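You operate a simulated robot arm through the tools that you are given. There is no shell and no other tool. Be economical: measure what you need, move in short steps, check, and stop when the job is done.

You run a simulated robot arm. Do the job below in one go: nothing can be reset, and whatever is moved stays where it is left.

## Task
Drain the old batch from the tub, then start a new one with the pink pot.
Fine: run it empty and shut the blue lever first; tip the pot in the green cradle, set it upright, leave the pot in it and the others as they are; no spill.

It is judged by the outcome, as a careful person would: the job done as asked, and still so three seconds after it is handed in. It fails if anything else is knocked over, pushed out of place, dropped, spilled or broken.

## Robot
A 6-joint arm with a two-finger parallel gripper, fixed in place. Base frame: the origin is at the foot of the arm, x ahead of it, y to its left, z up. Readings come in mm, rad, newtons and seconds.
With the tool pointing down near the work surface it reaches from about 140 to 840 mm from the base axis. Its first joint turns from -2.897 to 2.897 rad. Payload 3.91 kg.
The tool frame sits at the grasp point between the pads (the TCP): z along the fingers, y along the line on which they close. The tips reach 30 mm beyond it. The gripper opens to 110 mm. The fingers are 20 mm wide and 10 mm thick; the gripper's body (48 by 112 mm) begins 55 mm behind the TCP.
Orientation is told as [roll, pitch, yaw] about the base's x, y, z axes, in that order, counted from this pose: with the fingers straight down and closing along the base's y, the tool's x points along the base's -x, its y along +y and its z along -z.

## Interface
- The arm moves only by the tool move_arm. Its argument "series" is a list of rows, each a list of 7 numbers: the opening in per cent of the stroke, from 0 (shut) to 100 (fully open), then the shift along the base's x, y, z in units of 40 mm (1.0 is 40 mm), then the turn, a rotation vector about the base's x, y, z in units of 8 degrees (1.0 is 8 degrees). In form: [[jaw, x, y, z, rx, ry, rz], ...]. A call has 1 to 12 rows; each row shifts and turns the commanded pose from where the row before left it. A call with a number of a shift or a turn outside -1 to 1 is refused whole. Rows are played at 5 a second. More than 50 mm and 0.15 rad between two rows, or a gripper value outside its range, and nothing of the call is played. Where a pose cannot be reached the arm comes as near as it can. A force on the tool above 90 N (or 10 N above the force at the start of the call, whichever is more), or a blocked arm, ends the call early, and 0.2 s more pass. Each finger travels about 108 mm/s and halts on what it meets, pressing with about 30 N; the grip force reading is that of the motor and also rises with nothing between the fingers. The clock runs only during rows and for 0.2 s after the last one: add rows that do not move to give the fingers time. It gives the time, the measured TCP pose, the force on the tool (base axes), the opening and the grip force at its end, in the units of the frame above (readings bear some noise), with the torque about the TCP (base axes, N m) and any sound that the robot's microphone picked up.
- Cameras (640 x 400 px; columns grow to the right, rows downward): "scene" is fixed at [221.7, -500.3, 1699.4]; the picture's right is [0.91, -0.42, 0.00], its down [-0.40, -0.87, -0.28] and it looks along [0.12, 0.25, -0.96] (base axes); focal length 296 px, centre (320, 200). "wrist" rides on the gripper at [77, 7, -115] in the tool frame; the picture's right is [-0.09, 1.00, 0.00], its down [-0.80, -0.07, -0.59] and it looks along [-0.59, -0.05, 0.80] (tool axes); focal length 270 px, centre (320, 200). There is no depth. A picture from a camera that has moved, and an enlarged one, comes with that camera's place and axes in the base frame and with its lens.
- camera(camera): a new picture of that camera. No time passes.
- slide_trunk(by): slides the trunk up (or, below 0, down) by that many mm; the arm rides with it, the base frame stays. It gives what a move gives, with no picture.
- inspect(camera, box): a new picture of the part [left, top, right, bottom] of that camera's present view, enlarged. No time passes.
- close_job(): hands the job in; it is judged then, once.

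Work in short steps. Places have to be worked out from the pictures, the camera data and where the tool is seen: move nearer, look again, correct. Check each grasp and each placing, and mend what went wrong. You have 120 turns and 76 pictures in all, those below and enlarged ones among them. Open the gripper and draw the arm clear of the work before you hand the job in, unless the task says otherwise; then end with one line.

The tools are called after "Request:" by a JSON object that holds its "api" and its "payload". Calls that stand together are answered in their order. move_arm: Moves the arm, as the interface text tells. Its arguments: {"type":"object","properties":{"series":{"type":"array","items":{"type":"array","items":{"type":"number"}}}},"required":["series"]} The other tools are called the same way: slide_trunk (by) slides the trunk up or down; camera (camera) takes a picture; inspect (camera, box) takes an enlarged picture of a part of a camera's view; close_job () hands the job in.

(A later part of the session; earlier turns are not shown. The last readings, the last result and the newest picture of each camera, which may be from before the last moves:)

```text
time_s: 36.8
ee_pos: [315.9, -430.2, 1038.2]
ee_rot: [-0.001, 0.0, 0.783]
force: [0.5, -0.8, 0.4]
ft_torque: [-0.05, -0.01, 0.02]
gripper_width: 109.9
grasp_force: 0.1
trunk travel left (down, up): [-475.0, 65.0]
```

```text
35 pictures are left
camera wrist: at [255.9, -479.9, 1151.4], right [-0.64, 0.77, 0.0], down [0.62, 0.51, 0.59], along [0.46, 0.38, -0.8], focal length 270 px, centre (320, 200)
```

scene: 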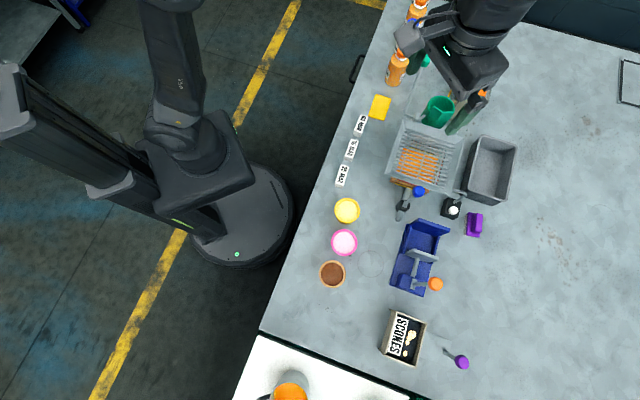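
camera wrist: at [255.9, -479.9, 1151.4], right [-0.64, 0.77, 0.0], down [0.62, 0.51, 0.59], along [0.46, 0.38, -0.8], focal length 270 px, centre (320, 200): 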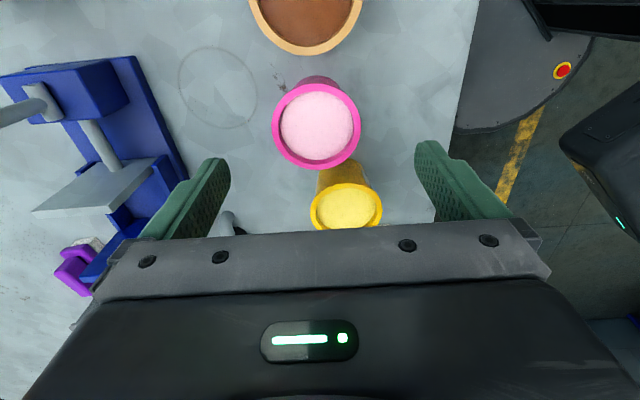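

Pot at (317.7, -432). I centre, descend so the tips are ~12 mm below the rim, and close.

Request:
{"api": "move_arm", "payload": {"series": [[100, 0.04, -0.05, -0.8, 0, 0, 0], [100, 0, 0, -0.9, 0, 0, 0], [100, 0, 0, 0, 0, 0, 0], [50, 0, 0, 0, 0, 0, 0], [50, 0, 0, 0, 0, 0, 0], [50, 0, 0, 0, 0, 0, 0]]}}

Request:
{"api": "camera", "payload": {"camera": "wrist"}}

```text
time_s: 38.2
ee_pos: [318.2, -432.1, 969.6]
ee_rot: [-0.001, 0.0, 0.782]
force: [0.5, -0.1, 0.1]
ft_torque: [0.0, -0.01, 0.03]
gripper_width: 64.2
grasp_force: 30.6
trunk travel left (down, up): [-475.0, 65.0]
```

```text
34 pictures are left
camera wrist: at [257.4, -482.8, 1083.8], right [-0.64, 0.77, 0.0], down [0.62, 0.51, 0.59], along [0.46, 0.38, -0.8], focal length 270 px, centre (320, 200)
```

wrist: 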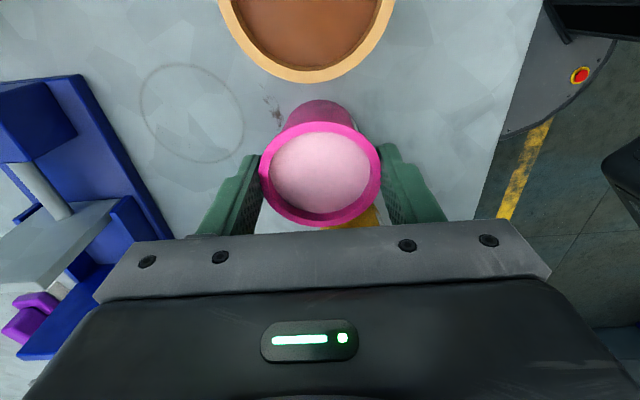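

Gripped at 64 mm with no side load. I lift slowly and check.

Request:
{"api": "move_arm", "payload": {"series": [[50, 0, 0, 0.1, 0, 0, 0], [50, 0, 0, 0.2, 0, 0, 0], [50, 0, 0, 0.35, 0, 0, 0], [50, 0, 0, 0.5, 0, 0, 0], [50, 0, 0, 0.5, 0, 0, 0], [50, 0, 0, 0.5, 0, 0, 0], [50, 0, 0, 0.5, 0, 0, 0], [50, 0, 0, 0.5, 0, 0, 0], [50, 0, 0, 0.5, 0, 0, 0], [50, 0, 0, 0.5, 0, 0, 0], [50, 0, 0, 0.4, 0, 0, 0], [50, 0, 0, 0.2, 0, 0, 0]]}}

Request:
{"api": "camera", "payload": {"camera": "wrist"}}

```text
time_s: 40.8
ee_pos: [319.8, -433.4, 1158.0]
ee_rot: [0.001, -0.001, 0.781]
force: [0.2, -0.1, -0.4]
ft_torque: [0.02, 0.01, 0.02]
gripper_width: 55.0
grasp_force: 0.2
trunk travel left (down, up): [-475.0, 65.0]
```

```text
33 pictures are left
camera wrist: at [259.2, -484.1, 1272.1], right [-0.64, 0.77, 0.0], down [0.62, 0.51, 0.59], along [0.46, 0.38, -0.8], focal length 270 px, centre (320, 200)
```

wrist: 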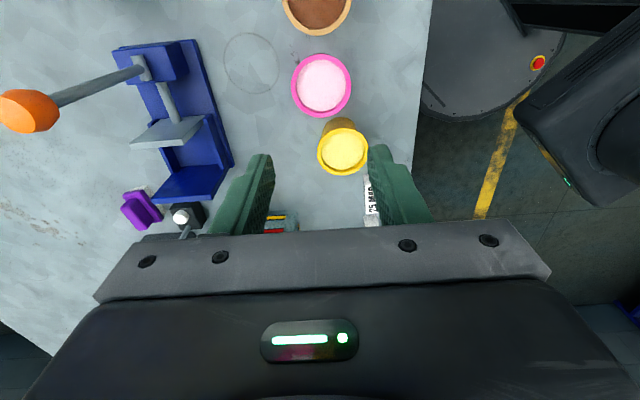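

The fingers slid off as I lifted; the pot still stands in its place. I zoom in on the pots' profile to choose a better grip height.

Request:
{"api": "inspect", "payload": {"camera": "wrist", "box": [270, 30, 390, 180]}}

Request:
{"api": "inspect", "payload": {"camera": "scene", "box": [310, 190, 390, 290]}}

```text
2.67 times, centred on (330, 105) of wrist
camera zoom: at [259.2, -484.1, 1272.1], right [-0.64, 0.77, 0.0], down [0.62, 0.51, 0.59], along [0.46, 0.38, -0.8], focal length 721 px, centre (293, 453)
```

zoom: 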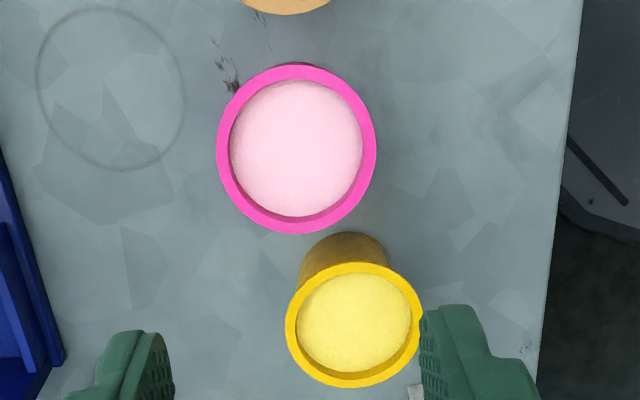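

```text
4.00 times, centred on (350, 240) of scene
camera zoom: at [221.7, -500.3, 1699.4], right [0.91, -0.42, 0.0], down [-0.4, -0.87, -0.28], along [0.12, 0.25, -0.96], focal length 1185 px, centre (200, 40)
```

zoom: 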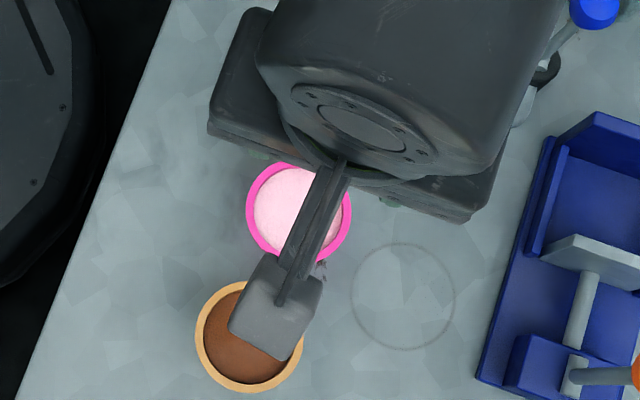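

The pots are plain cones, wide at the rim, and the fingertips alone held it poorly. I re-grip deeper, with the rim at pad centre (TCP z≈952), closing fully.

Request:
{"api": "move_arm", "payload": {"series": [[100, -0.03, 0.02, 0, 0, 0, 0], [100, 0, 0, -0.8, 0, 0, 0], [100, 0, 0, -0.9, 0, 0, 0], [100, 0, 0, -0.9, 0, 0, 0], [100, 0, 0, -0.9, 0, 0, 0], [100, 0, 0, -0.9, 0, 0, 0], [100, 0, 0, -0.74, 0, 0, 0], [0, 0, 0, 0, 0, 0, 0], [0, 0, 0, 0, 0, 0, 0], [0, 0, 0, 0, 0, 0, 0], [0, 0, 0, 0, 0, 0, 0]]}}

Request:
{"api": "move_arm", "payload": {"series": [[0, 0, 0, 0.1, 0, 0, 0], [0, 0, 0, 0.2, 0, 0, 0], [0, 0, 0, 0.2, 0, 0, 0]]}}

Request:
{"api": "camera", "payload": {"camera": "wrist"}}

```text
time_s: 43.2
ee_pos: [315.6, -431.3, 953.0]
ee_rot: [-0.001, 0.0, 0.781]
force: [0.2, 0.7, 0.1]
ft_torque: [-0.03, 0.05, 0.0]
gripper_width: 63.9
grasp_force: 30.6
trunk travel left (down, up): [-475.0, 65.0]
```

```text
time_s: 44.0
ee_pos: [317.4, -432.0, 973.5]
ee_rot: [-0.001, -0.001, 0.782]
force: [-0.1, -0.1, -1.7]
ft_torque: [-0.01, 0.02, -0.01]
gripper_width: 63.7
grasp_force: 29.7
trunk travel left (down, up): [-475.0, 65.0]
```

```text
30 pictures are left
camera wrist: at [256.3, -482.3, 1087.5], right [-0.64, 0.77, 0.0], down [0.62, 0.51, 0.59], along [0.46, 0.38, -0.8], focal length 270 px, centre (320, 200)
```

wrist: 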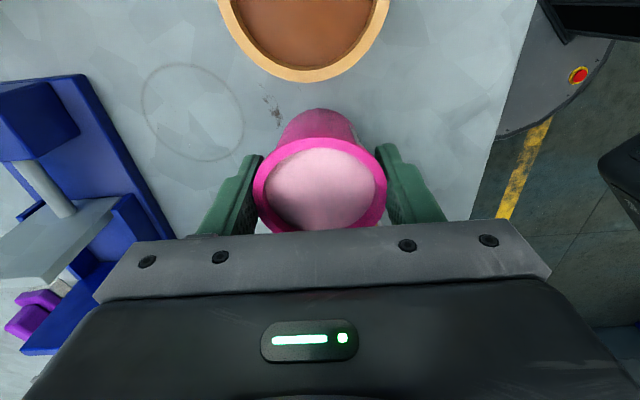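

It's held now (1.7 N weight). I keep lifting slowly to z≈1170.

Request:
{"api": "move_arm", "payload": {"series": [[0, 0, 0, 0.25, 0, 0, 0], [0, 0, 0, 0.4, 0, 0, 0], [0, 0, 0, 0.5, 0, 0, 0], [0, 0, 0, 0.5, 0, 0, 0], [0, 0, 0, 0.5, 0, 0, 0], [0, 0, 0, 0.5, 0, 0, 0], [0, 0, 0, 0.5, 0, 0, 0], [0, 0, 0, 0.5, 0, 0, 0], [0, 0, 0, 0.5, 0, 0, 0], [0, 0, 0, 0.4, 0, 0, 0], [0, 0, 0, 0.25, 0, 0, 0], [0, 0, 0, 0.1, 0, 0, 0]]}}

```text
time_s: 46.6
ee_pos: [317.0, -433.3, 1169.0]
ee_rot: [-0.001, -0.001, 0.782]
force: [0.6, -0.2, -1.5]
ft_torque: [-0.02, 0.01, 0.0]
gripper_width: 63.6
grasp_force: 29.9
trunk travel left (down, up): [-475.0, 65.0]
```

Now a slow traverse toward the cradle at this height.

Request:
{"api": "move_arm", "payload": {"series": [[0, 0.15, 0.08, 0, 0, 0, 0], [0, 0.3, 0.161, 0, 0, 0, 0], [0, 0.4, 0.214, 0, 0, 0, 0], [0, 0.5, 0.268, 0, 0, 0, 0], [0, 0.5, 0.268, 0, 0, 0, 0], [0, 0.5, 0.268, 0, 0, 0, 0], [0, 0.5, 0.268, 0, 0, 0, 0], [0, 0.5, 0.268, 0, 0, 0, 0], [0, 0.5, 0.268, 0, 0, 0, 0], [0, 0.4, 0.214, 0, 0, 0, 0], [0, 0.3, 0.161, 0, 0, 0, 0], [0, 0.15, 0.08, 0, 0, 0, 0]]}}

Request:
{"api": "move_arm", "payload": {"series": [[0, 0.15, 0.08, 0, 0, 0, 0], [0, 0.3, 0.161, 0, 0, 0, 0], [0, 0.4, 0.214, 0, 0, 0, 0], [0, 0.5, 0.268, 0, 0, 0, 0], [0, 0.5, 0.268, 0, 0, 0, 0], [0, 0.5, 0.268, 0, 0, 0, 0], [0, 0.5, 0.268, 0, 0, 0, 0], [0, 0.5, 0.268, 0, 0, 0, 0], [0, 0.4, 0.214, 0, 0, 0, 0], [0, 0.3, 0.161, 0, 0, 0, 0], [0, 0.2, 0.107, 0, 0, 0, 0], [0, 0.1, 0.054, 0, 0, 0, 0]]}}

Request:
{"api": "camera", "payload": {"camera": "wrist"}}

Request:
{"api": "camera", "payload": {"camera": "scene"}}

```text
time_s: 49.2
ee_pos: [506.7, -331.0, 1167.7]
ee_rot: [-0.002, 0.0, 0.783]
force: [-1.0, 0.2, -1.3]
ft_torque: [0.0, 0.03, -0.04]
gripper_width: 63.5
grasp_force: 30.0
trunk travel left (down, up): [-475.0, 65.0]
```

```text
time_s: 51.8
ee_pos: [679.8, -239.5, 1168.0]
ee_rot: [0.002, 0.001, 0.782]
force: [-0.5, 0.0, -1.4]
ft_torque: [0.01, -0.05, 0.04]
gripper_width: 63.8
grasp_force: 30.0
trunk travel left (down, up): [-475.0, 65.0]
```

```text
29 pictures are left
camera wrist: at [620.4, -289.1, 1282.3], right [-0.64, 0.77, 0.0], down [0.62, 0.51, 0.59], along [0.46, 0.38, -0.8], focal length 270 px, centre (320, 200)
```

wrist: 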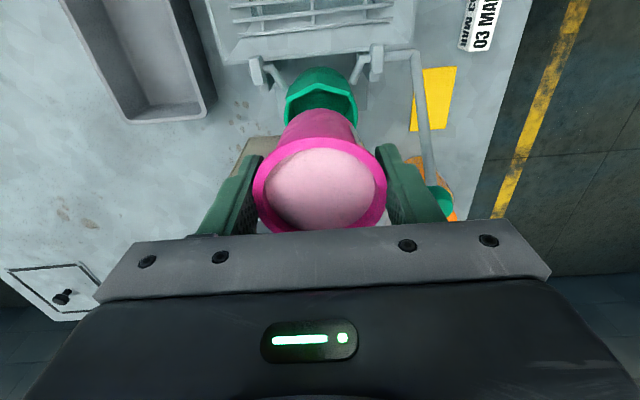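

```text
28 pictures are left
```

scene: 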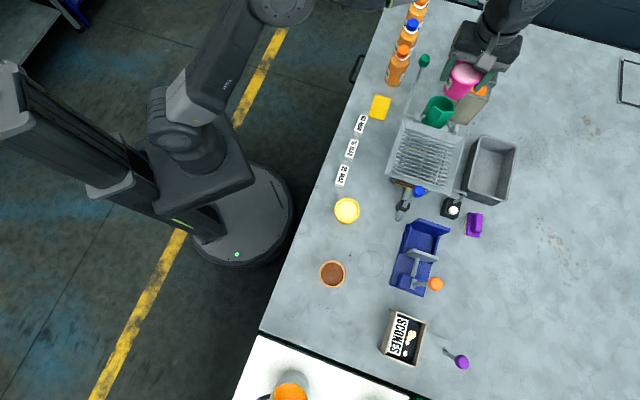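

Pot is over the cup; lateral alignment is good within ~2 mm. I lower a bit and check the alignment in the scene view.

Request:
{"api": "move_arm", "payload": {"series": [[0, 0.01, 0.05, -0.2, 0, 0, 0], [0, 0, 0, -0.3, 0, 0, 0], [0, 0, 0, -0.2, 0, 0, 0]]}}

Request:
{"api": "inspect", "payload": {"camera": "scene", "box": [405, 50, 505, 130]}}

Request:
{"api": "inspect", "payload": {"camera": "wrist", "box": [230, 40, 470, 240]}}

```text
time_s: 52.6
ee_pos: [681.0, -236.8, 1140.1]
ee_rot: [0.0, 0.0, 0.78]
force: [0.3, 0.7, -1.9]
ft_torque: [-0.02, 0.01, -0.01]
gripper_width: 63.6
grasp_force: 30.1
trunk travel left (down, up): [-475.0, 65.0]
```

```text
5.00 times, centred on (455, 90) of scene
camera zoom: at [221.7, -500.3, 1699.4], right [0.91, -0.42, 0.0], down [-0.4, -0.87, -0.28], along [0.12, 0.25, -0.96], focal length 1481 px, centre (-355, 750)
```

zoom: 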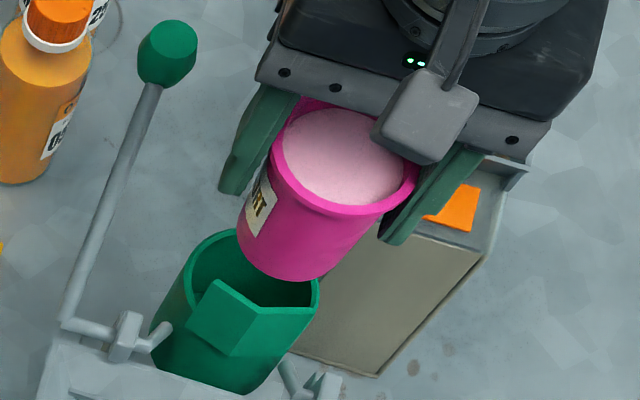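

```text
2.00 times, centred on (350, 140) of wrist
camera zoom: at [620.3, -287.4, 1253.8], right [-0.64, 0.77, 0.0], down [0.62, 0.51, 0.59], along [0.46, 0.38, -0.8], focal length 541 px, centre (260, 320)
```

zoom: 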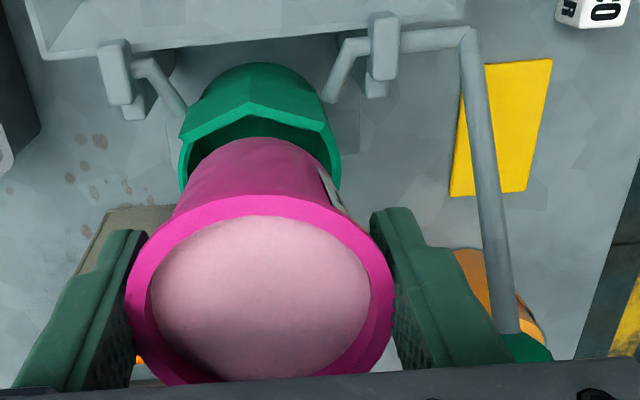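

By the gripper-measured diameter (64 mm) the pot's rim is ~12 mm above the TCP, the pot is ~64 mm tall and sits ~7 mm off finger centre. With this deep grip the fingers would hit the cup before the pot seats, so I take it back and re-grip higher and centred rather than drop it.

Request:
{"api": "move_arm", "payload": {"series": [[0, 0, 0, 0.35, 0, 0, 0], [0, -0.15, -0.08, 0.35, 0, 0, 0], [0, -0.3, -0.161, 0, 0, 0, 0], [0, -0.45, -0.241, 0, 0, 0, 0], [0, -0.5, -0.268, 0, 0, 0, 0], [0, -0.5, -0.268, 0, 0, 0, 0], [0, -0.5, -0.268, 0, 0, 0, 0], [0, -0.5, -0.268, 0, 0, 0, 0], [0, -0.5, -0.268, 0, 0, 0, 0], [0, -0.4, -0.214, 0, 0, 0, 0], [0, -0.3, -0.161, 0, 0, 0, 0], [0, -0.15, -0.08, 0, 0, 0, 0]]}}

Request:
{"api": "move_arm", "payload": {"series": [[0, -0.15, -0.08, 0, 0, 0, 0], [0, -0.3, -0.161, 0, 0, 0, 0], [0, -0.45, -0.241, 0, 0, 0, 0], [0, -0.5, -0.268, 0, 0, 0, 0], [0, -0.5, -0.268, 0, 0, 0, 0], [0, -0.5, -0.268, 0, 0, 0, 0], [0, -0.5, -0.268, 0, 0, 0, 0], [0, -0.5, -0.268, 0, 0, 0, 0], [0, -0.5, -0.268, 0, 0, 0, 0], [0, -0.4, -0.214, 0, 0, 0, 0], [0, -0.3, -0.161, 0, 0, 0, 0], [0, -0.15, -0.08, 0, 0, 0, 0]]}}

```text
time_s: 55.2
ee_pos: [510.7, -328.2, 1168.7]
ee_rot: [0.001, 0.001, 0.783]
force: [0.5, 0.3, -0.8]
ft_torque: [0.0, 0.02, 0.03]
gripper_width: 63.8
grasp_force: 30.1
trunk travel left (down, up): [-475.0, 65.0]
```

```text
time_s: 57.8
ee_pos: [319.6, -429.9, 1168.7]
ee_rot: [0.001, 0.0, 0.783]
force: [-0.2, -0.6, -1.2]
ft_torque: [-0.02, 0.0, -0.02]
gripper_width: 64.0
grasp_force: 29.8
trunk travel left (down, up): [-475.0, 65.0]
```

Lowering back to the pot's original spot.

Request:
{"api": "move_arm", "payload": {"series": [[0, -0.05, -0.04, -0.2, 0, 0, 0], [0, 0, 0, -0.4, 0, 0, 0], [0, 0, 0, -0.5, 0, 0, 0], [0, 0, 0, -0.5, 0, 0, 0], [0, 0, 0, -0.5, 0, 0, 0], [0, 0, 0, -0.5, 0, 0, 0], [0, 0, 0, -0.5, 0, 0, 0], [0, 0, 0, -0.5, 0, 0, 0], [0, 0, 0, -0.5, 0, 0, 0], [0, 0, 0, -0.5, 0, 0, 0], [0, 0, 0, -0.4, 0, 0, 0], [0, 0, 0, -0.2, 0, 0, 0]]}}

Request:
{"api": "move_arm", "payload": {"series": [[0, 0, 0, -0.08, 0, 0, 0], [0, 0, 0, -0.05, 0, 0, 0], [0, 0, 0, -0.03, 0, 0, 0], [0, 0, 0, 0, 0, 0, 0]]}}

```text
time_s: 60.4
ee_pos: [317.7, -431.0, 959.9]
ee_rot: [0.002, 0.001, 0.78]
force: [0.8, 0.8, -0.8]
ft_torque: [-0.02, 0.01, 0.03]
gripper_width: 63.6
grasp_force: 29.9
trunk travel left (down, up): [-475.0, 65.0]
```

```text
time_s: 61.4
ee_pos: [318.3, -430.8, 953.3]
ee_rot: [-0.001, 0.0, 0.783]
force: [-0.2, -0.3, -2.2]
ft_torque: [0.0, 0.01, -0.01]
gripper_width: 63.6
grasp_force: 29.7
trunk travel left (down, up): [-475.0, 65.0]
```

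Request:
{"api": "move_arm", "payload": {"series": [[0, 0, 0, -0.03, 0, 0, 0], [0, 0, 0, -0.02, 0, 0, 0], [0, 0, 0, 0, 0, 0, 0]]}}

```text
time_s: 62.2
ee_pos: [317.8, -430.8, 952.4]
ee_rot: [-0.001, 0.002, 0.783]
force: [1.2, 1.3, 2.9]
ft_torque: [0.14, 0.08, -0.03]
gripper_width: 63.4
grasp_force: 29.8
trunk travel left (down, up): [-475.0, 65.0]
```

The pot touches the table. I open, rise, and take a sharp view to centre properly.

Request:
{"api": "move_arm", "payload": {"series": [[60, 0, 0, 0, 0, 0, 0], [80, 0, 0, 0, 0, 0, 0], [100, 0, 0, 0, 0, 0, 0], [100, 0, 0, 0.5, 0, 0, 0], [100, 0, 0, 0.9, 0, 0, 0], [100, 0, 0, 0.9, 0, 0, 0], [100, 0, 0, 0, 0, 0, 0]]}}

Request:
{"api": "inspect", "payload": {"camera": "wrist", "box": [210, 20, 430, 230]}}

```text
time_s: 63.8
ee_pos: [315.9, -430.8, 1042.9]
ee_rot: [0.001, 0.0, 0.78]
force: [0.2, -0.5, -0.8]
ft_torque: [0.0, -0.02, -0.02]
gripper_width: 110.1
grasp_force: 0.1
trunk travel left (down, up): [-475.0, 65.0]
```

```text
1.90 times, centred on (320, 125) of wrist
camera zoom: at [254.8, -482.2, 1157.3], right [-0.64, 0.77, 0.0], down [0.62, 0.51, 0.59], along [0.46, 0.38, -0.8], focal length 515 px, centre (320, 343)
```

zoom: 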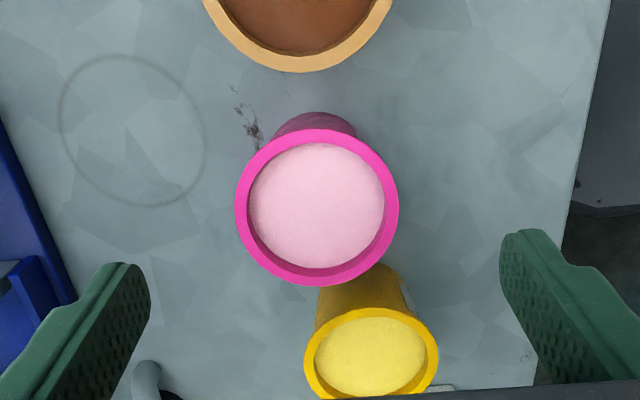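

The pot is nearly centred under the tool and its rim is at z≈965. I re-grip with tips ~20 mm below the rim, closing fully, and test with a small lift.

Request:
{"api": "move_arm", "payload": {"series": [[100, 0, -0.05, -0.8, 0, 0, 0], [100, 0, 0, -0.9, 0, 0, 0], [100, 0, 0, 0, 0, 0, 0], [0, 0, 0, 0, 0, 0, 0], [0, 0, 0, 0, 0, 0, 0], [0, 0, 0, 0, 0, 0, 0], [0, 0, 0, 0, 0, 0, 0]]}}

Request:
{"api": "move_arm", "payload": {"series": [[0, 0, 0, 0.08, 0, 0, 0], [0, 0, 0, 0.1, 0, 0, 0], [0, 0, 0, 0.1, 0, 0, 0], [0, 0, 0, 0, 0, 0, 0]]}}

```text
time_s: 65.4
ee_pos: [316.2, -434.4, 975.4]
ee_rot: [0.001, 0.0, 0.781]
force: [-0.3, -0.5, -0.3]
ft_torque: [0.01, -0.02, -0.01]
gripper_width: 63.6
grasp_force: 30.4
trunk travel left (down, up): [-475.0, 65.0]
```

```text
time_s: 66.4
ee_pos: [316.8, -433.7, 987.9]
ee_rot: [-0.001, 0.0, 0.783]
force: [0.8, 0.2, -1.0]
ft_torque: [0.02, -0.02, 0.01]
gripper_width: 63.9
grasp_force: 29.8
trunk travel left (down, up): [-475.0, 65.0]
```

Request:
{"api": "inspect", "payload": {"camera": "wrist", "box": [210, 20, 430, 240]}}

```text
1.82 times, centred on (320, 130) of wrist
camera zoom: at [256.6, -483.9, 1101.3], right [-0.64, 0.77, 0.0], down [0.62, 0.51, 0.59], along [0.46, 0.38, -0.8], focal length 491 px, centre (320, 327)
```

zoom: 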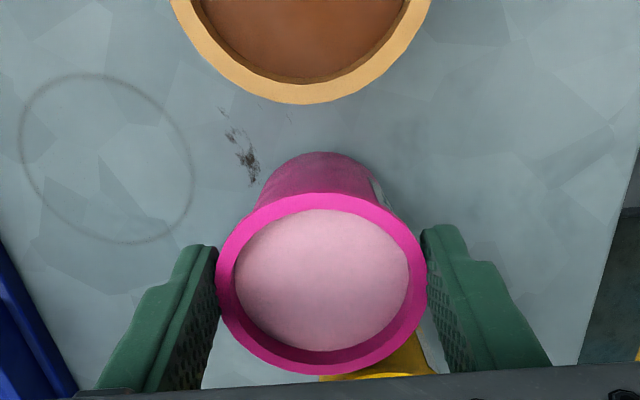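

It holds with the higher grip (tips ~17 mm below the rim). I lift gently to z≈1185.

Request:
{"api": "move_arm", "payload": {"series": [[0, 0, 0, 0.15, 0, 0, 0], [0, 0, 0, 0.3, 0, 0, 0], [0, 0, 0, 0.45, 0, 0, 0], [0, 0, 0, 0.5, 0, 0, 0], [0, 0, 0, 0.5, 0, 0, 0], [0, 0, 0, 0.5, 0, 0, 0], [0, 0, 0, 0.5, 0, 0, 0], [0, 0, 0, 0.5, 0, 0, 0], [0, 0, 0, 0.5, 0, 0, 0], [0, 0, 0, 0.5, 0, 0, 0], [0, 0, 0, 0.35, 0, 0, 0], [0, 0, 0, 0.15, 0, 0, 0]]}}

```text
time_s: 69.0
ee_pos: [317.7, -432.9, 1183.8]
ee_rot: [0.001, -0.001, 0.782]
force: [0.0, 0.4, -0.7]
ft_torque: [0.0, 0.0, 0.01]
gripper_width: 63.6
grasp_force: 29.7
trunk travel left (down, up): [-475.0, 65.0]
```

Request:
{"api": "move_arm", "payload": {"series": [[0, 0.15, 0.08, 0, 0, 0, 0], [0, 0.3, 0.161, 0, 0, 0, 0], [0, 0.4, 0.214, 0, 0, 0, 0], [0, 0.5, 0.268, 0, 0, 0, 0], [0, 0.5, 0.268, 0, 0, 0, 0], [0, 0.5, 0.268, 0, 0, 0, 0], [0, 0.5, 0.268, 0, 0, 0, 0], [0, 0.5, 0.268, 0, 0, 0, 0], [0, 0.5, 0.268, 0, 0, 0, 0], [0, 0.4, 0.214, 0, 0, 0, 0], [0, 0.3, 0.161, 0, 0, 0, 0], [0, 0.15, 0.08, 0, 0, 0, 0]]}}

Request:
{"api": "move_arm", "payload": {"series": [[0, 0.15, 0.08, 0, 0, 0, 0], [0, 0.3, 0.165, 0, 0, 0, 0], [0, 0.4, 0.22, 0, 0, 0, 0], [0, 0.5, 0.275, 0, 0, 0, 0], [0, 0.5, 0.275, 0, 0, 0, 0], [0, 0.5, 0.275, 0, 0, 0, 0], [0, 0.5, 0.275, 0, 0, 0, 0], [0, 0.5, 0.275, 0, 0, 0, 0], [0, 0.43, 0.236, 0, 0, 0, 0], [0, 0.35, 0.19, 0, 0, 0, 0], [0, 0.25, 0.137, 0, 0, 0, 0], [0, 0.1, 0.054, 0, 0, 0, 0]]}}

Request:
{"api": "inspect", "payload": {"camera": "scene", "box": [405, 50, 505, 130]}}

Request:
{"api": "inspect", "payload": {"camera": "wrist", "box": [230, 40, 470, 240]}}

```text
time_s: 71.6
ee_pos: [505.6, -332.9, 1183.6]
ee_rot: [0.001, 0.0, 0.782]
force: [0.6, 0.2, -1.8]
ft_torque: [0.01, 0.02, 0.01]
gripper_width: 63.5
grasp_force: 29.9
trunk travel left (down, up): [-475.0, 65.0]
```

```text
time_s: 74.2
ee_pos: [685.2, -234.0, 1183.7]
ee_rot: [0.0, 0.0, 0.782]
force: [0.6, -0.2, -1.8]
ft_torque: [0.0, 0.0, -0.01]
gripper_width: 63.7
grasp_force: 29.6
trunk travel left (down, up): [-475.0, 65.0]
```

```text
5.00 times, centred on (455, 90) of scene
camera zoom: at [221.7, -500.3, 1699.4], right [0.91, -0.42, 0.0], down [-0.4, -0.87, -0.28], along [0.12, 0.25, -0.96], focal length 1481 px, centre (-355, 750)
```

zoom: 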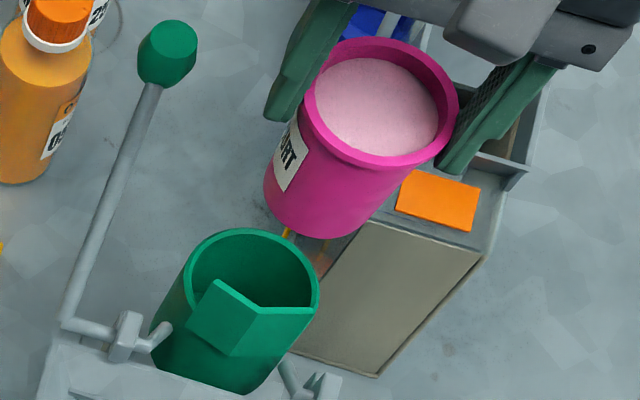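

```text
2.00 times, centred on (350, 140) of wrist
camera zoom: at [625.7, -285.2, 1298.1], right [-0.64, 0.77, 0.0], down [0.62, 0.51, 0.59], along [0.46, 0.38, -0.8], focal length 541 px, centre (260, 320)
```

zoom: 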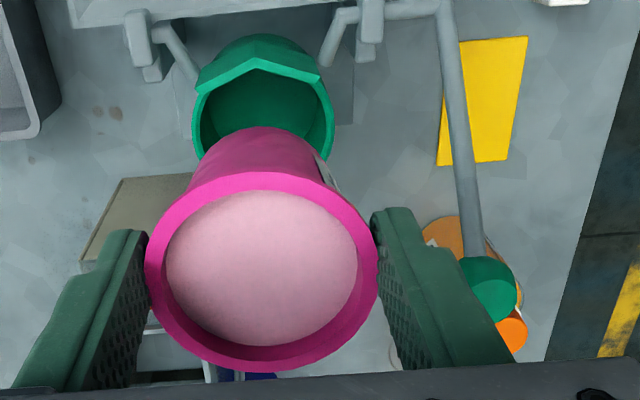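

Self-calibrating against the held pot, the cup centre is ≈ (686, -232), rim z≈1035. I nudge there, lower 35 mm, and check again.

Request:
{"api": "move_arm", "payload": {"series": [[0, 0.05, 0.06, -0.2, 0, 0, 0], [0, 0, 0, -0.4, 0, 0, 0], [0, 0, 0, -0.3, 0, 0, 0], [0, 0, 0, 0, 0, 0, 0]]}}

Request:
{"api": "inspect", "payload": {"camera": "scene", "box": [405, 50, 505, 130]}}

Request:
{"api": "inspect", "payload": {"camera": "wrist", "box": [230, 40, 470, 240]}}

```text
time_s: 75.2
ee_pos: [685.9, -231.2, 1148.0]
ee_rot: [0.001, 0.002, 0.783]
force: [0.4, 0.9, -1.5]
ft_torque: [0.0, 0.01, 0.05]
gripper_width: 64.0
grasp_force: 30.3
trunk travel left (down, up): [-475.0, 65.0]
```

```text
5.00 times, centred on (455, 90) of scene
camera zoom: at [221.7, -500.3, 1699.4], right [0.91, -0.42, 0.0], down [-0.4, -0.87, -0.28], along [0.12, 0.25, -0.96], focal length 1481 px, centre (-355, 750)
```

zoom: 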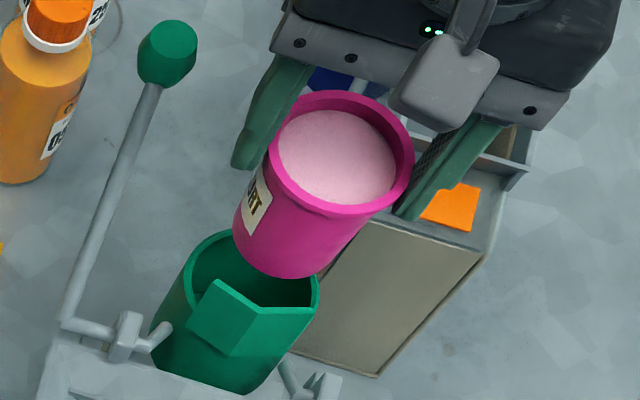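

```text
2.00 times, centred on (350, 140) of wrist
camera zoom: at [626.2, -282.7, 1262.4], right [-0.64, 0.77, 0.0], down [0.62, 0.51, 0.59], along [0.46, 0.38, -0.8], focal length 541 px, centre (260, 320)
```

zoom: 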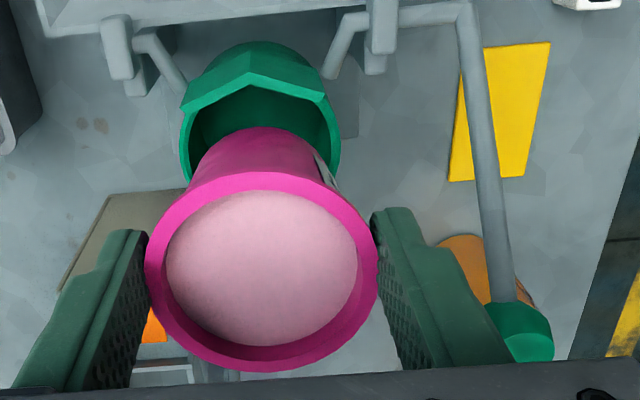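

Alignment looks good within a few mm; I nudge 3 mm away from the spout plate and lower in steps.

Request:
{"api": "move_arm", "payload": {"series": [[0, 0.053, 0.053, -0.2, 0, 0, 0], [0, 0, 0, -0.3, 0, 0, 0], [0, 0, 0, -0.2, 0, 0, 0], [0, 0, 0, 0, 0, 0, 0]]}}

Request:
{"api": "inspect", "payload": {"camera": "scene", "box": [405, 50, 505, 130]}}

```text
time_s: 76.2
ee_pos: [689.2, -230.3, 1119.2]
ee_rot: [0.0, -0.001, 0.781]
force: [0.6, -0.4, -1.1]
ft_torque: [-0.05, -0.02, -0.01]
gripper_width: 63.8
grasp_force: 30.1
trunk travel left (down, up): [-475.0, 65.0]
```

```text
5.00 times, centred on (455, 90) of scene
camera zoom: at [221.7, -500.3, 1699.4], right [0.91, -0.42, 0.0], down [-0.4, -0.87, -0.28], along [0.12, 0.25, -0.96], focal length 1481 px, centre (-355, 750)
```

zoom: 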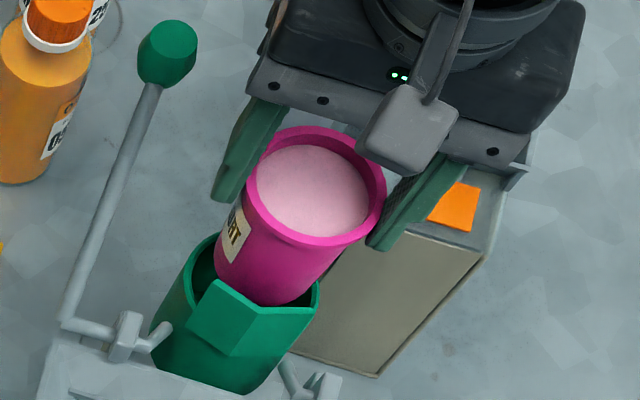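

The pot bottom is entering the cup, roughly centred. I continue down in small steps watching the force.

Request:
{"api": "move_arm", "payload": {"series": [[0, 0, 0, -0.12, 0, 0, 0], [0, 0, 0, -0.15, 0, 0, 0], [0, 0, 0, -0.12, 0, 0, 0], [0, 0, 0, 0, 0, 0, 0]]}}

Request:
{"api": "inspect", "payload": {"camera": "scene", "box": [405, 50, 505, 130]}}

Request:
{"api": "inspect", "payload": {"camera": "wrist", "box": [230, 40, 470, 240]}}

```text
time_s: 77.2
ee_pos: [688.3, -229.3, 1106.4]
ee_rot: [-0.003, -0.003, 0.783]
force: [1.8, -0.1, 13.1]
ft_torque: [0.3, -0.45, -0.05]
gripper_width: 63.8
grasp_force: 30.6
trunk travel left (down, up): [-475.0, 65.0]
```

```text
5.00 times, centred on (455, 90) of scene
camera zoom: at [221.7, -500.3, 1699.4], right [0.91, -0.42, 0.0], down [-0.4, -0.87, -0.28], along [0.12, 0.25, -0.96], focal length 1481 px, centre (-355, 750)
```

zoom: 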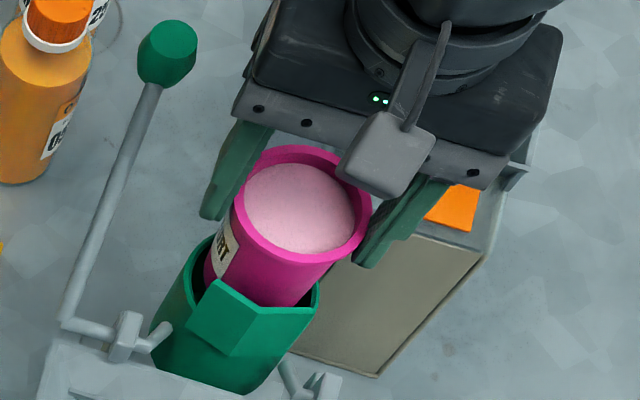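

```text
2.00 times, centred on (350, 140) of wrist
camera zoom: at [628.4, -279.6, 1220.1], right [-0.64, 0.77, 0.0], down [0.62, 0.52, 0.6], along [0.46, 0.38, -0.8], focal length 541 px, centre (260, 320)
```

zoom: 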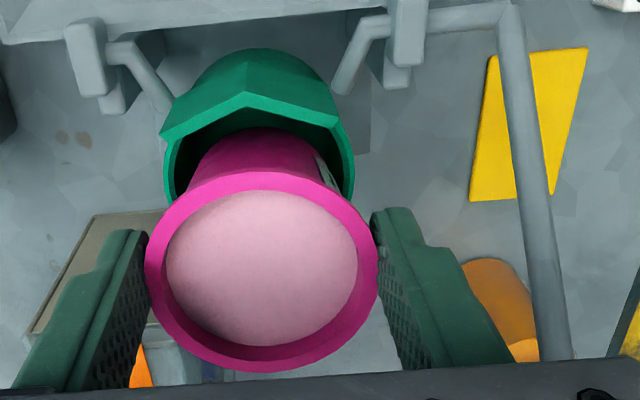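

Contact (≈15 N) on the cup's far (+p) edge, per the torque. I lift 3 mm, shift 5 mm toward -p and lower again.

Request:
{"api": "move_arm", "payload": {"series": [[0, 0, 0, 0.1, 0, 0, 0], [0, -0.095, -0.085, 0, 0, 0, 0], [0, 0, 0, -0.08, 0, 0, 0], [0, 0, 0, -0.06, 0, 0, 0], [0, 0, 0, 0, 0, 0, 0]]}}

```text
time_s: 78.4
ee_pos: [686.3, -232.3, 1101.9]
ee_rot: [0.0, 0.001, 0.782]
force: [0.2, 0.4, -1.2]
ft_torque: [0.03, -0.01, 0.01]
gripper_width: 63.6
grasp_force: 29.9
trunk travel left (down, up): [-475.0, 65.0]
```

Free now at z 1102, below the earlier contact height. I continue down gently.

Request:
{"api": "move_arm", "payload": {"series": [[0, 0, 0, -0.1, 0, 0, 0], [0, 0, 0, -0.1, 0, 0, 0], [0, 0, 0, 0, 0, 0, 0]]}}

```text
time_s: 79.2
ee_pos: [685.2, -232.4, 1093.8]
ee_rot: [-0.001, 0.001, 0.782]
force: [0.0, 0.0, -1.2]
ft_torque: [0.0, 0.03, -0.01]
gripper_width: 63.8
grasp_force: 30.1
trunk travel left (down, up): [-475.0, 65.0]
```

Request:
{"api": "move_arm", "payload": {"series": [[0, 0, 0, -0.12, 0, 0, 0], [0, 0, 0, -0.12, 0, 0, 0], [0, 0, 0, 0, 0, 0, 0]]}}

```text
time_s: 80.0
ee_pos: [685.9, -233.6, 1083.4]
ee_rot: [0.0, 0.0, 0.784]
force: [0.3, 0.3, -1.1]
ft_torque: [0.01, 0.01, 0.02]
gripper_width: 63.6
grasp_force: 30.0
trunk travel left (down, up): [-475.0, 65.0]
```

Request:
{"api": "move_arm", "payload": {"series": [[0, 0, 0, -0.12, 0, 0, 0], [0, 0, 0, -0.12, 0, 0, 0], [0, 0, 0, 0, 0, 0, 0]]}}

Request:
{"api": "inspect", "payload": {"camera": "wrist", "box": [230, 40, 470, 240]}}

```text
time_s: 80.8
ee_pos: [685.4, -232.7, 1075.7]
ee_rot: [0.0, 0.0, 0.784]
force: [0.5, 0.0, -1.3]
ft_torque: [-0.01, 0.03, -0.01]
gripper_width: 63.7
grasp_force: 30.1
trunk travel left (down, up): [-475.0, 65.0]
```

```text
2.00 times, centred on (350, 140) of wrist
camera zoom: at [625.5, -283.3, 1189.4], right [-0.64, 0.77, 0.0], down [0.62, 0.51, 0.59], along [0.46, 0.38, -0.8], focal length 541 px, centre (260, 320)
```

zoom: 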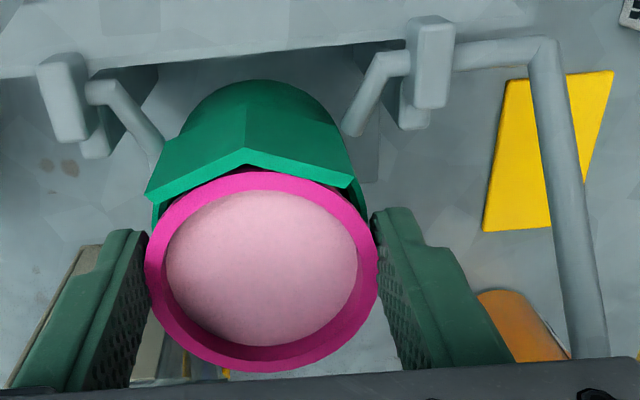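

Pot rim clears the spout plate. I continue down carefully.

Request:
{"api": "move_arm", "payload": {"series": [[0, 0, 0, -0.1, 0, 0, 0], [0, 0, 0, -0.08, 0, 0, 0], [0, 0, 0, 0, 0, 0, 0]]}}

```text
time_s: 81.6
ee_pos: [684.5, -233.0, 1068.5]
ee_rot: [0.001, 0.0, 0.782]
force: [-0.3, 0.3, -1.7]
ft_torque: [-0.02, 0.0, 0.01]
gripper_width: 63.5
grasp_force: 30.6
trunk travel left (down, up): [-475.0, 65.0]
```

Request:
{"api": "move_arm", "payload": {"series": [[0, 0, 0, -0.08, 0, 0, 0], [0, 0, 0, -0.08, 0, 0, 0], [0, 0, 0, 0, 0, 0, 0]]}}

Request:
{"api": "inspect", "payload": {"camera": "scene", "box": [405, 50, 505, 130]}}

```text
time_s: 82.4
ee_pos: [684.8, -232.7, 1061.8]
ee_rot: [-0.002, -0.002, 0.782]
force: [1.4, -2.1, 4.7]
ft_torque: [0.06, 0.14, -0.03]
gripper_width: 63.5
grasp_force: 29.9
trunk travel left (down, up): [-475.0, 65.0]
```

```text
5.00 times, centred on (455, 90) of scene
camera zoom: at [221.7, -500.3, 1699.4], right [0.91, -0.42, 0.0], down [-0.4, -0.87, -0.28], along [0.12, 0.25, -0.96], focal length 1481 px, centre (-355, 750)
```

zoom: 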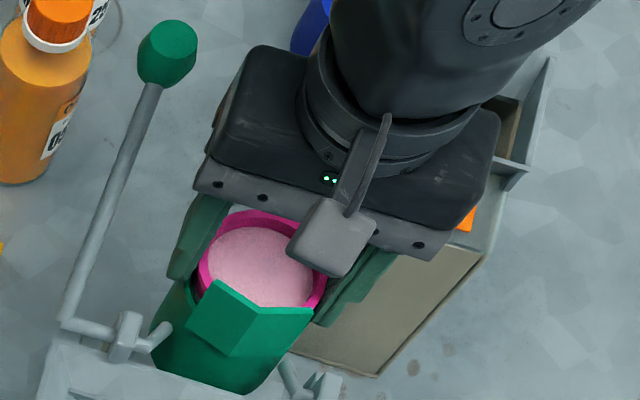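

Light contact: pot at (or within a mm or two of) the cup bottom. I release gently, only a little wider than the pot.

Request:
{"api": "move_arm", "payload": {"series": [[59, 0, 0, 0, 0, 0, 0], [61, 0, 0, 0, 0, 0, 0], [64, 0, 0, 0, 0, 0, 0], [68, 0, 0, 0, 0, 0, 0], [70, 0, 0, 0, 0, 0, 0]]}}

Request:
{"api": "inspect", "payload": {"camera": "scene", "box": [405, 50, 505, 130]}}

```text
time_s: 83.6
ee_pos: [685.3, -231.7, 1060.5]
ee_rot: [0.003, -0.001, 0.781]
force: [0.6, -0.4, -0.5]
ft_torque: [-0.03, 0.0, 0.0]
gripper_width: 76.8
grasp_force: 0.1
trunk travel left (down, up): [-475.0, 65.0]
```

```text
5.00 times, centred on (455, 90) of scene
camera zoom: at [221.7, -500.3, 1699.4], right [0.91, -0.42, 0.0], down [-0.4, -0.87, -0.28], along [0.12, 0.25, -0.96], focal length 1481 px, centre (-355, 750)
```

zoom: 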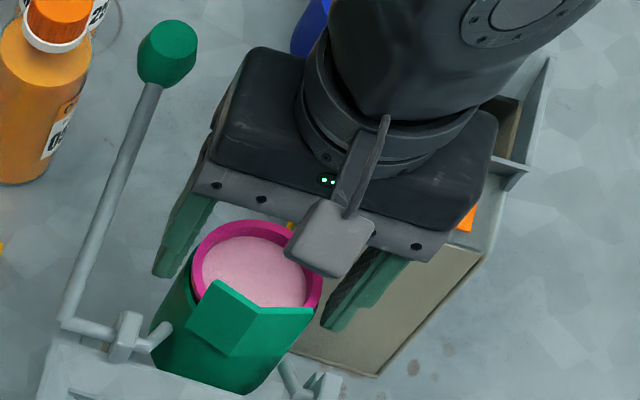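

The pot sits upright in the cup. I rise straight up and look.

Request:
{"api": "move_arm", "payload": {"series": [[70, 0, 0, 0.4, 0, 0, 0], [70, 0, 0, 0.7, 0, 0, 0], [70, 0, 0, 0.9, 0, 0, 0], [70, 0, 0, 0.9, 0, 0, 0], [70, 0, 0, 0.6, 0, 0, 0], [70, 0, 0, 0, 0, 0, 0]]}}

Request:
{"api": "camera", "payload": {"camera": "wrist"}}

```text
time_s: 85.0
ee_pos: [684.6, -233.6, 1201.6]
ee_rot: [0.0, -0.001, 0.782]
force: [-0.1, -0.2, 0.4]
ft_torque: [0.03, 0.0, 0.02]
gripper_width: 76.8
grasp_force: 0.0
trunk travel left (down, up): [-475.0, 65.0]
```

```text
13 pictures are left
camera wrist: at [624.8, -282.9, 1316.6], right [-0.64, 0.77, 0.0], down [0.62, 0.51, 0.59], along [0.46, 0.38, -0.8], focal length 270 px, centre (320, 200)
```

wrist: 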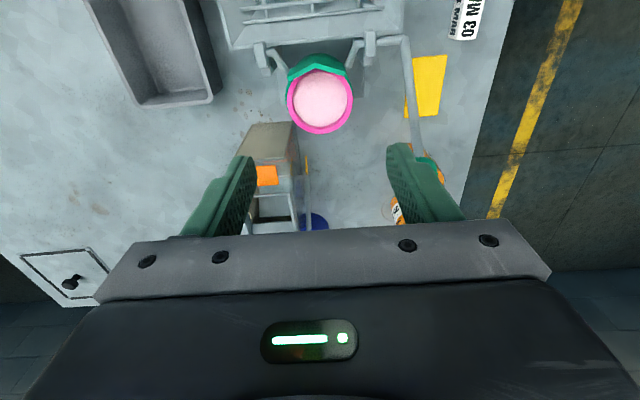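

The pot is in the cradle, upright, contents intact. Next, the green lever: knob estimated at (659, -134, 1110). I go above it with the gripper open and look once.

Request:
{"api": "move_arm", "payload": {"series": [[70, 0, 0.6, 0, 0, 0, 0], [70, -0.16, 0.6, 0, 0, 0, 0], [70, -0.16, 0.6, 0, 0, 0, 0], [70, -0.16, 0.69, 0, 0, 0, 0], [70, -0.16, 0, 0, 0, 0, 0], [70, 0, 0, 0, 0, 0, 0]]}}

Request:
{"api": "camera", "payload": {"camera": "wrist"}}

```text
time_s: 86.4
ee_pos: [660.3, -134.1, 1201.6]
ee_rot: [0.0, 0.0, 0.783]
force: [-1.6, -0.6, -1.1]
ft_torque: [-0.02, -0.01, 0.02]
gripper_width: 77.0
grasp_force: 0.2
trunk travel left (down, up): [-475.0, 65.0]
```

```text
12 pictures are left
camera wrist: at [599.5, -183.9, 1315.7], right [-0.64, 0.77, 0.0], down [0.62, 0.51, 0.59], along [0.46, 0.38, -0.8], focal length 270 px, centre (320, 200)
```

wrist: 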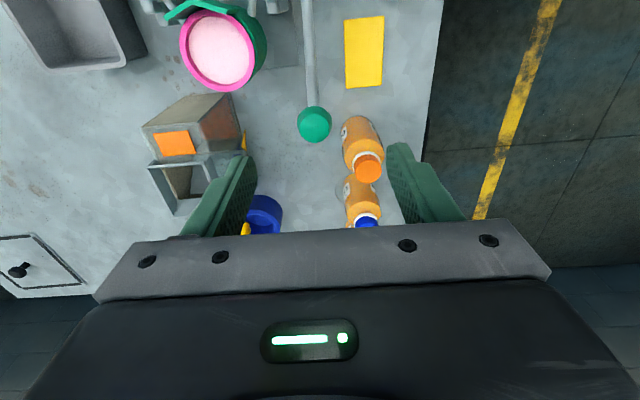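

Knob is directly below, offset by ~(2, -3) mm. I descend to it and close along the pivot axis direction.

Request:
{"api": "move_arm", "payload": {"series": [[60, 0.05, -0.07, -0.75, 0, 0, 0], [60, 0, 0, -0.75, 0, 0, 0], [60, 0, 0, -0.75, 0, 0, 0], [0, 0, 0, 0, 0, 0, 0], [0, 0, 0, 0, 0, 0, 0], [0, 0, 0, 0, 0, 0, 0]]}}

Request:
{"api": "inspect", "payload": {"camera": "wrist", "box": [220, 60, 440, 240]}}

```text
time_s: 87.8
ee_pos: [662.8, -135.6, 1110.1]
ee_rot: [0.0, 0.0, 0.781]
force: [7.2, -3.1, 1.5]
ft_torque: [-0.15, 0.0, 0.0]
gripper_width: 27.2
grasp_force: 45.4
trunk travel left (down, up): [-475.0, 65.0]
```

```text
2.22 times, centred on (330, 150) of wrist
camera zoom: at [602.8, -186.3, 1225.7], right [-0.64, 0.77, 0.0], down [0.62, 0.51, 0.59], along [0.46, 0.38, -0.8], focal length 601 px, centre (298, 311)
```

zoom: 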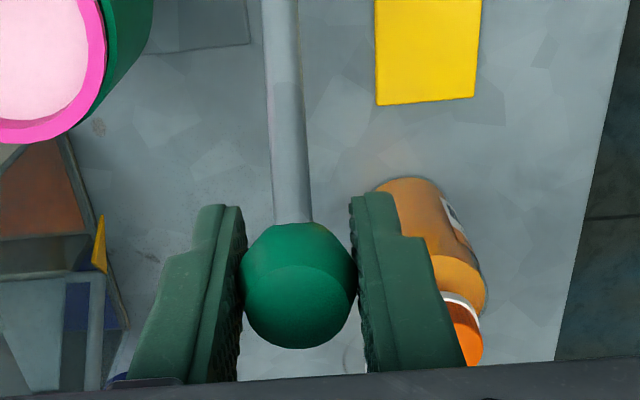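

Knob gripped. So that the tips clear the tub rim at the end of the arc, I re-grip 8 mm higher, then start the arc (pivot axis ≈ 95 mm toward the tub and 92 mm below) with 15°.

Request:
{"api": "move_arm", "payload": {"series": [[40, 0, 0, 0, 0, 0, 0], [40, 0, 0, 0.2, 0, 0, 0], [0, 0, 0, 0, 0, 0, 0], [0, 0, 0, 0, 0, 0, 0], [0, -0.147, -0.147, 0.198, 0, 0, 0], [0, -0.159, -0.159, 0.179, 0, 0, 0], [0, -0.17, -0.17, 0.159, 0, 0, 0], [0, 0, 0, 0, 0, 0, 0]]}}

```text
time_s: 89.6
ee_pos: [643.6, -155.2, 1139.7]
ee_rot: [-0.001, 0.001, 0.783]
force: [12.3, 2.6, -3.3]
ft_torque: [0.84, -0.9, 0.0]
gripper_width: 27.2
grasp_force: 44.7
trunk travel left (down, up): [-475.0, 65.0]
```

The lever follows with ~10 N resistance. I continue to about 45° of tip.

Request:
{"api": "move_arm", "payload": {"series": [[0, -0.179, -0.179, 0.137, 0, 0, 0], [0, -0.187, -0.187, 0.115, 0, 0, 0], [0, -0.193, -0.193, 0.091, 0, 0, 0], [0, -0.198, -0.198, 0.067, 0, 0, 0], [0, 0, 0, 0, 0, 0, 0]]}}

Request:
{"api": "inspect", "payload": {"camera": "scene", "box": [370, 50, 530, 190]}}

```text
time_s: 90.8
ee_pos: [612.8, -186.5, 1155.7]
ee_rot: [0.0, 0.002, 0.783]
force: [16.1, 1.0, 0.5]
ft_torque: [0.82, -1.04, -0.03]
gripper_width: 27.5
grasp_force: 45.2
trunk travel left (down, up): [-475.0, 65.0]
```

```text
2.86 times, centred on (450, 120) of scene
camera zoom: at [221.7, -500.3, 1699.4], right [0.91, -0.42, 0.0], down [-0.4, -0.87, -0.28], along [0.12, 0.25, -0.96], focal length 846 px, centre (-51, 429)
```

zoom: 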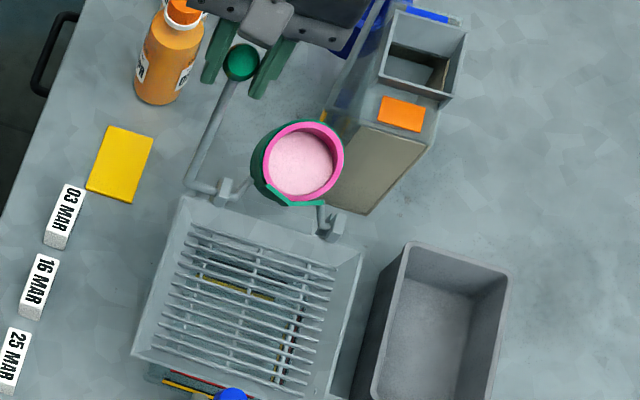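

The cradle tilts with the lever. I continue to about 60° of tip.

Request:
{"api": "move_arm", "payload": {"series": [[0, -0.201, -0.201, 0.043, 0, 0, 0], [0, -0.203, -0.203, 0.017, 0, 0, 0], [0, -0.204, -0.204, -0.007, 0, 0, 0], [0, -0.202, -0.202, -0.033, 0, 0, 0], [0, -0.199, -0.199, -0.057, 0, 0, 0], [0, 0, 0, 0, 0, 0, 0]]}}

Request:
{"api": "inspect", "payload": {"camera": "scene", "box": [370, 50, 530, 190]}}

```text
time_s: 92.2
ee_pos: [573.5, -225.3, 1155.3]
ee_rot: [0.0, 0.0, 0.782]
force: [10.9, 2.0, 7.8]
ft_torque: [0.89, -0.89, 0.05]
gripper_width: 27.5
grasp_force: 44.9
trunk travel left (down, up): [-475.0, 65.0]
```

```text
2.86 times, centred on (450, 120) of scene
camera zoom: at [221.7, -500.3, 1699.4], right [0.91, -0.42, 0.0], down [-0.4, -0.87, -0.28], along [0.12, 0.25, -0.96], focal length 846 px, centre (-51, 429)
```

zoom: 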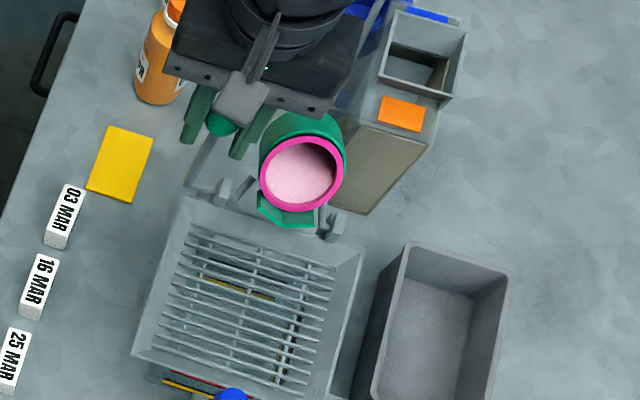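

Liquid now at the lip. I continue to about 85°, at a calm pace.

Request:
{"api": "move_arm", "payload": {"series": [[0, -0.1, -0.1, -0.038, 0, 0, 0], [0, -0.095, -0.095, -0.044, 0, 0, 0], [0, -0.095, -0.095, -0.05, 0, 0, 0], [0, -0.094, -0.094, -0.056, 0, 0, 0], [0, -0.092, -0.092, -0.062, 0, 0, 0], [0, -0.09, -0.09, -0.066, 0, 0, 0], [0, -0.174, -0.174, -0.15, 0, 0, 0], [0, -0.164, -0.164, -0.171, 0, 0, 0], [0, 0, 0, 0, 0, 0, 0]]}}

Request:
{"api": "inspect", "payload": {"camera": "scene", "box": [370, 50, 530, 190]}}

```text
time_s: 94.2
ee_pos: [535.3, -260.8, 1129.9]
ee_rot: [0.003, -0.002, 0.783]
force: [0.0, -0.8, 0.1]
ft_torque: [0.01, -0.01, 0.01]
gripper_width: 0.0
grasp_force: 37.3
trunk travel left (down, up): [-475.0, 65.0]
```

```text
2.86 times, centred on (450, 120) of scene
camera zoom: at [221.7, -500.3, 1699.4], right [0.91, -0.42, 0.0], down [-0.4, -0.87, -0.28], along [0.12, 0.25, -0.96], focal length 846 px, centre (-51, 429)
```

zoom: 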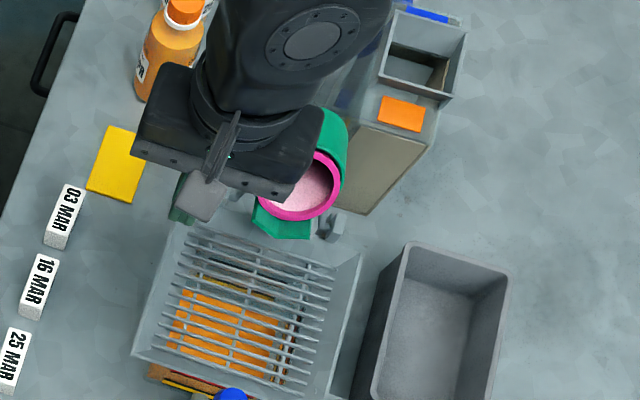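

The fingers slipped off the knob as it resisted; the cradle stays tipped and it is pouring into the tub. I draw clear (up and toward -q), let it pour a moment and look.

Request:
{"api": "move_arm", "payload": {"series": [[0, -0.3, -0.3, 0.3, 0, 0, 0], [0, -0.3, -0.3, 0.8, 0, 0, 0], [0, -0.6, 0.3, 0.8, 0, 0, 0], [0, -0.6, 0.6, 0, 0, 0, 0], [0, -0.6, 0.6, 0, 0, 0, 0], [0, 0, 0, 0, 0, 0, 0], [0, 0, 0, 0, 0, 0, 0], [0, 0, 0, 0, 0, 0, 0]]}}

Request:
{"api": "inspect", "payload": {"camera": "scene", "box": [370, 50, 530, 190]}}

```text
time_s: 96.0
ee_pos: [438.7, -226.1, 1205.5]
ee_rot: [-0.001, 0.0, 0.782]
force: [-0.1, 0.4, -0.3]
ft_torque: [-0.02, -0.01, 0.0]
gripper_width: 0.0
grasp_force: 37.5
trunk travel left (down, up): [-475.0, 65.0]
```

```text
2.86 times, centred on (450, 120) of scene
camera zoom: at [221.7, -500.3, 1699.4], right [0.91, -0.42, 0.0], down [-0.4, -0.87, -0.28], along [0.12, 0.25, -0.96], focal length 846 px, centre (-51, 429)
```

zoom: 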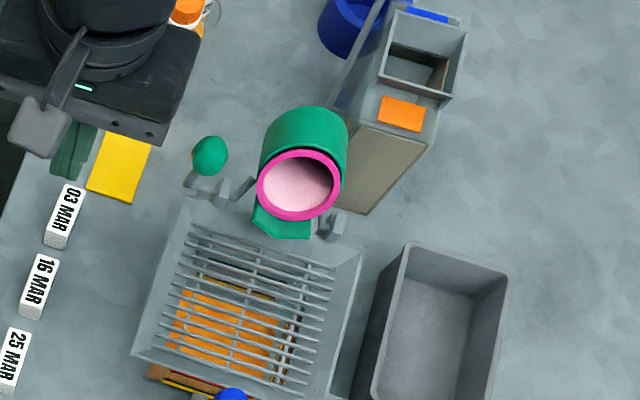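

Request:
{"api": "inspect", "payload": {"camera": "scene", "box": [405, 85, 477, 190]}}

```text
3.81 times, centred on (441, 138) of scene
camera zoom: at [221.7, -500.3, 1699.4], right [0.91, -0.42, 0.0], down [-0.4, -0.87, -0.28], along [0.12, 0.25, -0.96], focal length 1129 px, centre (-141, 438)
```

zoom: 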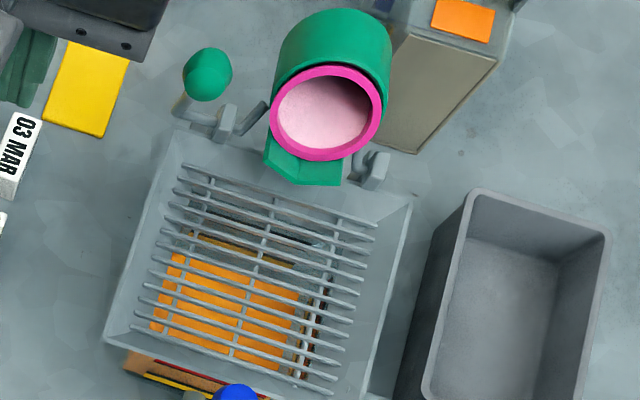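

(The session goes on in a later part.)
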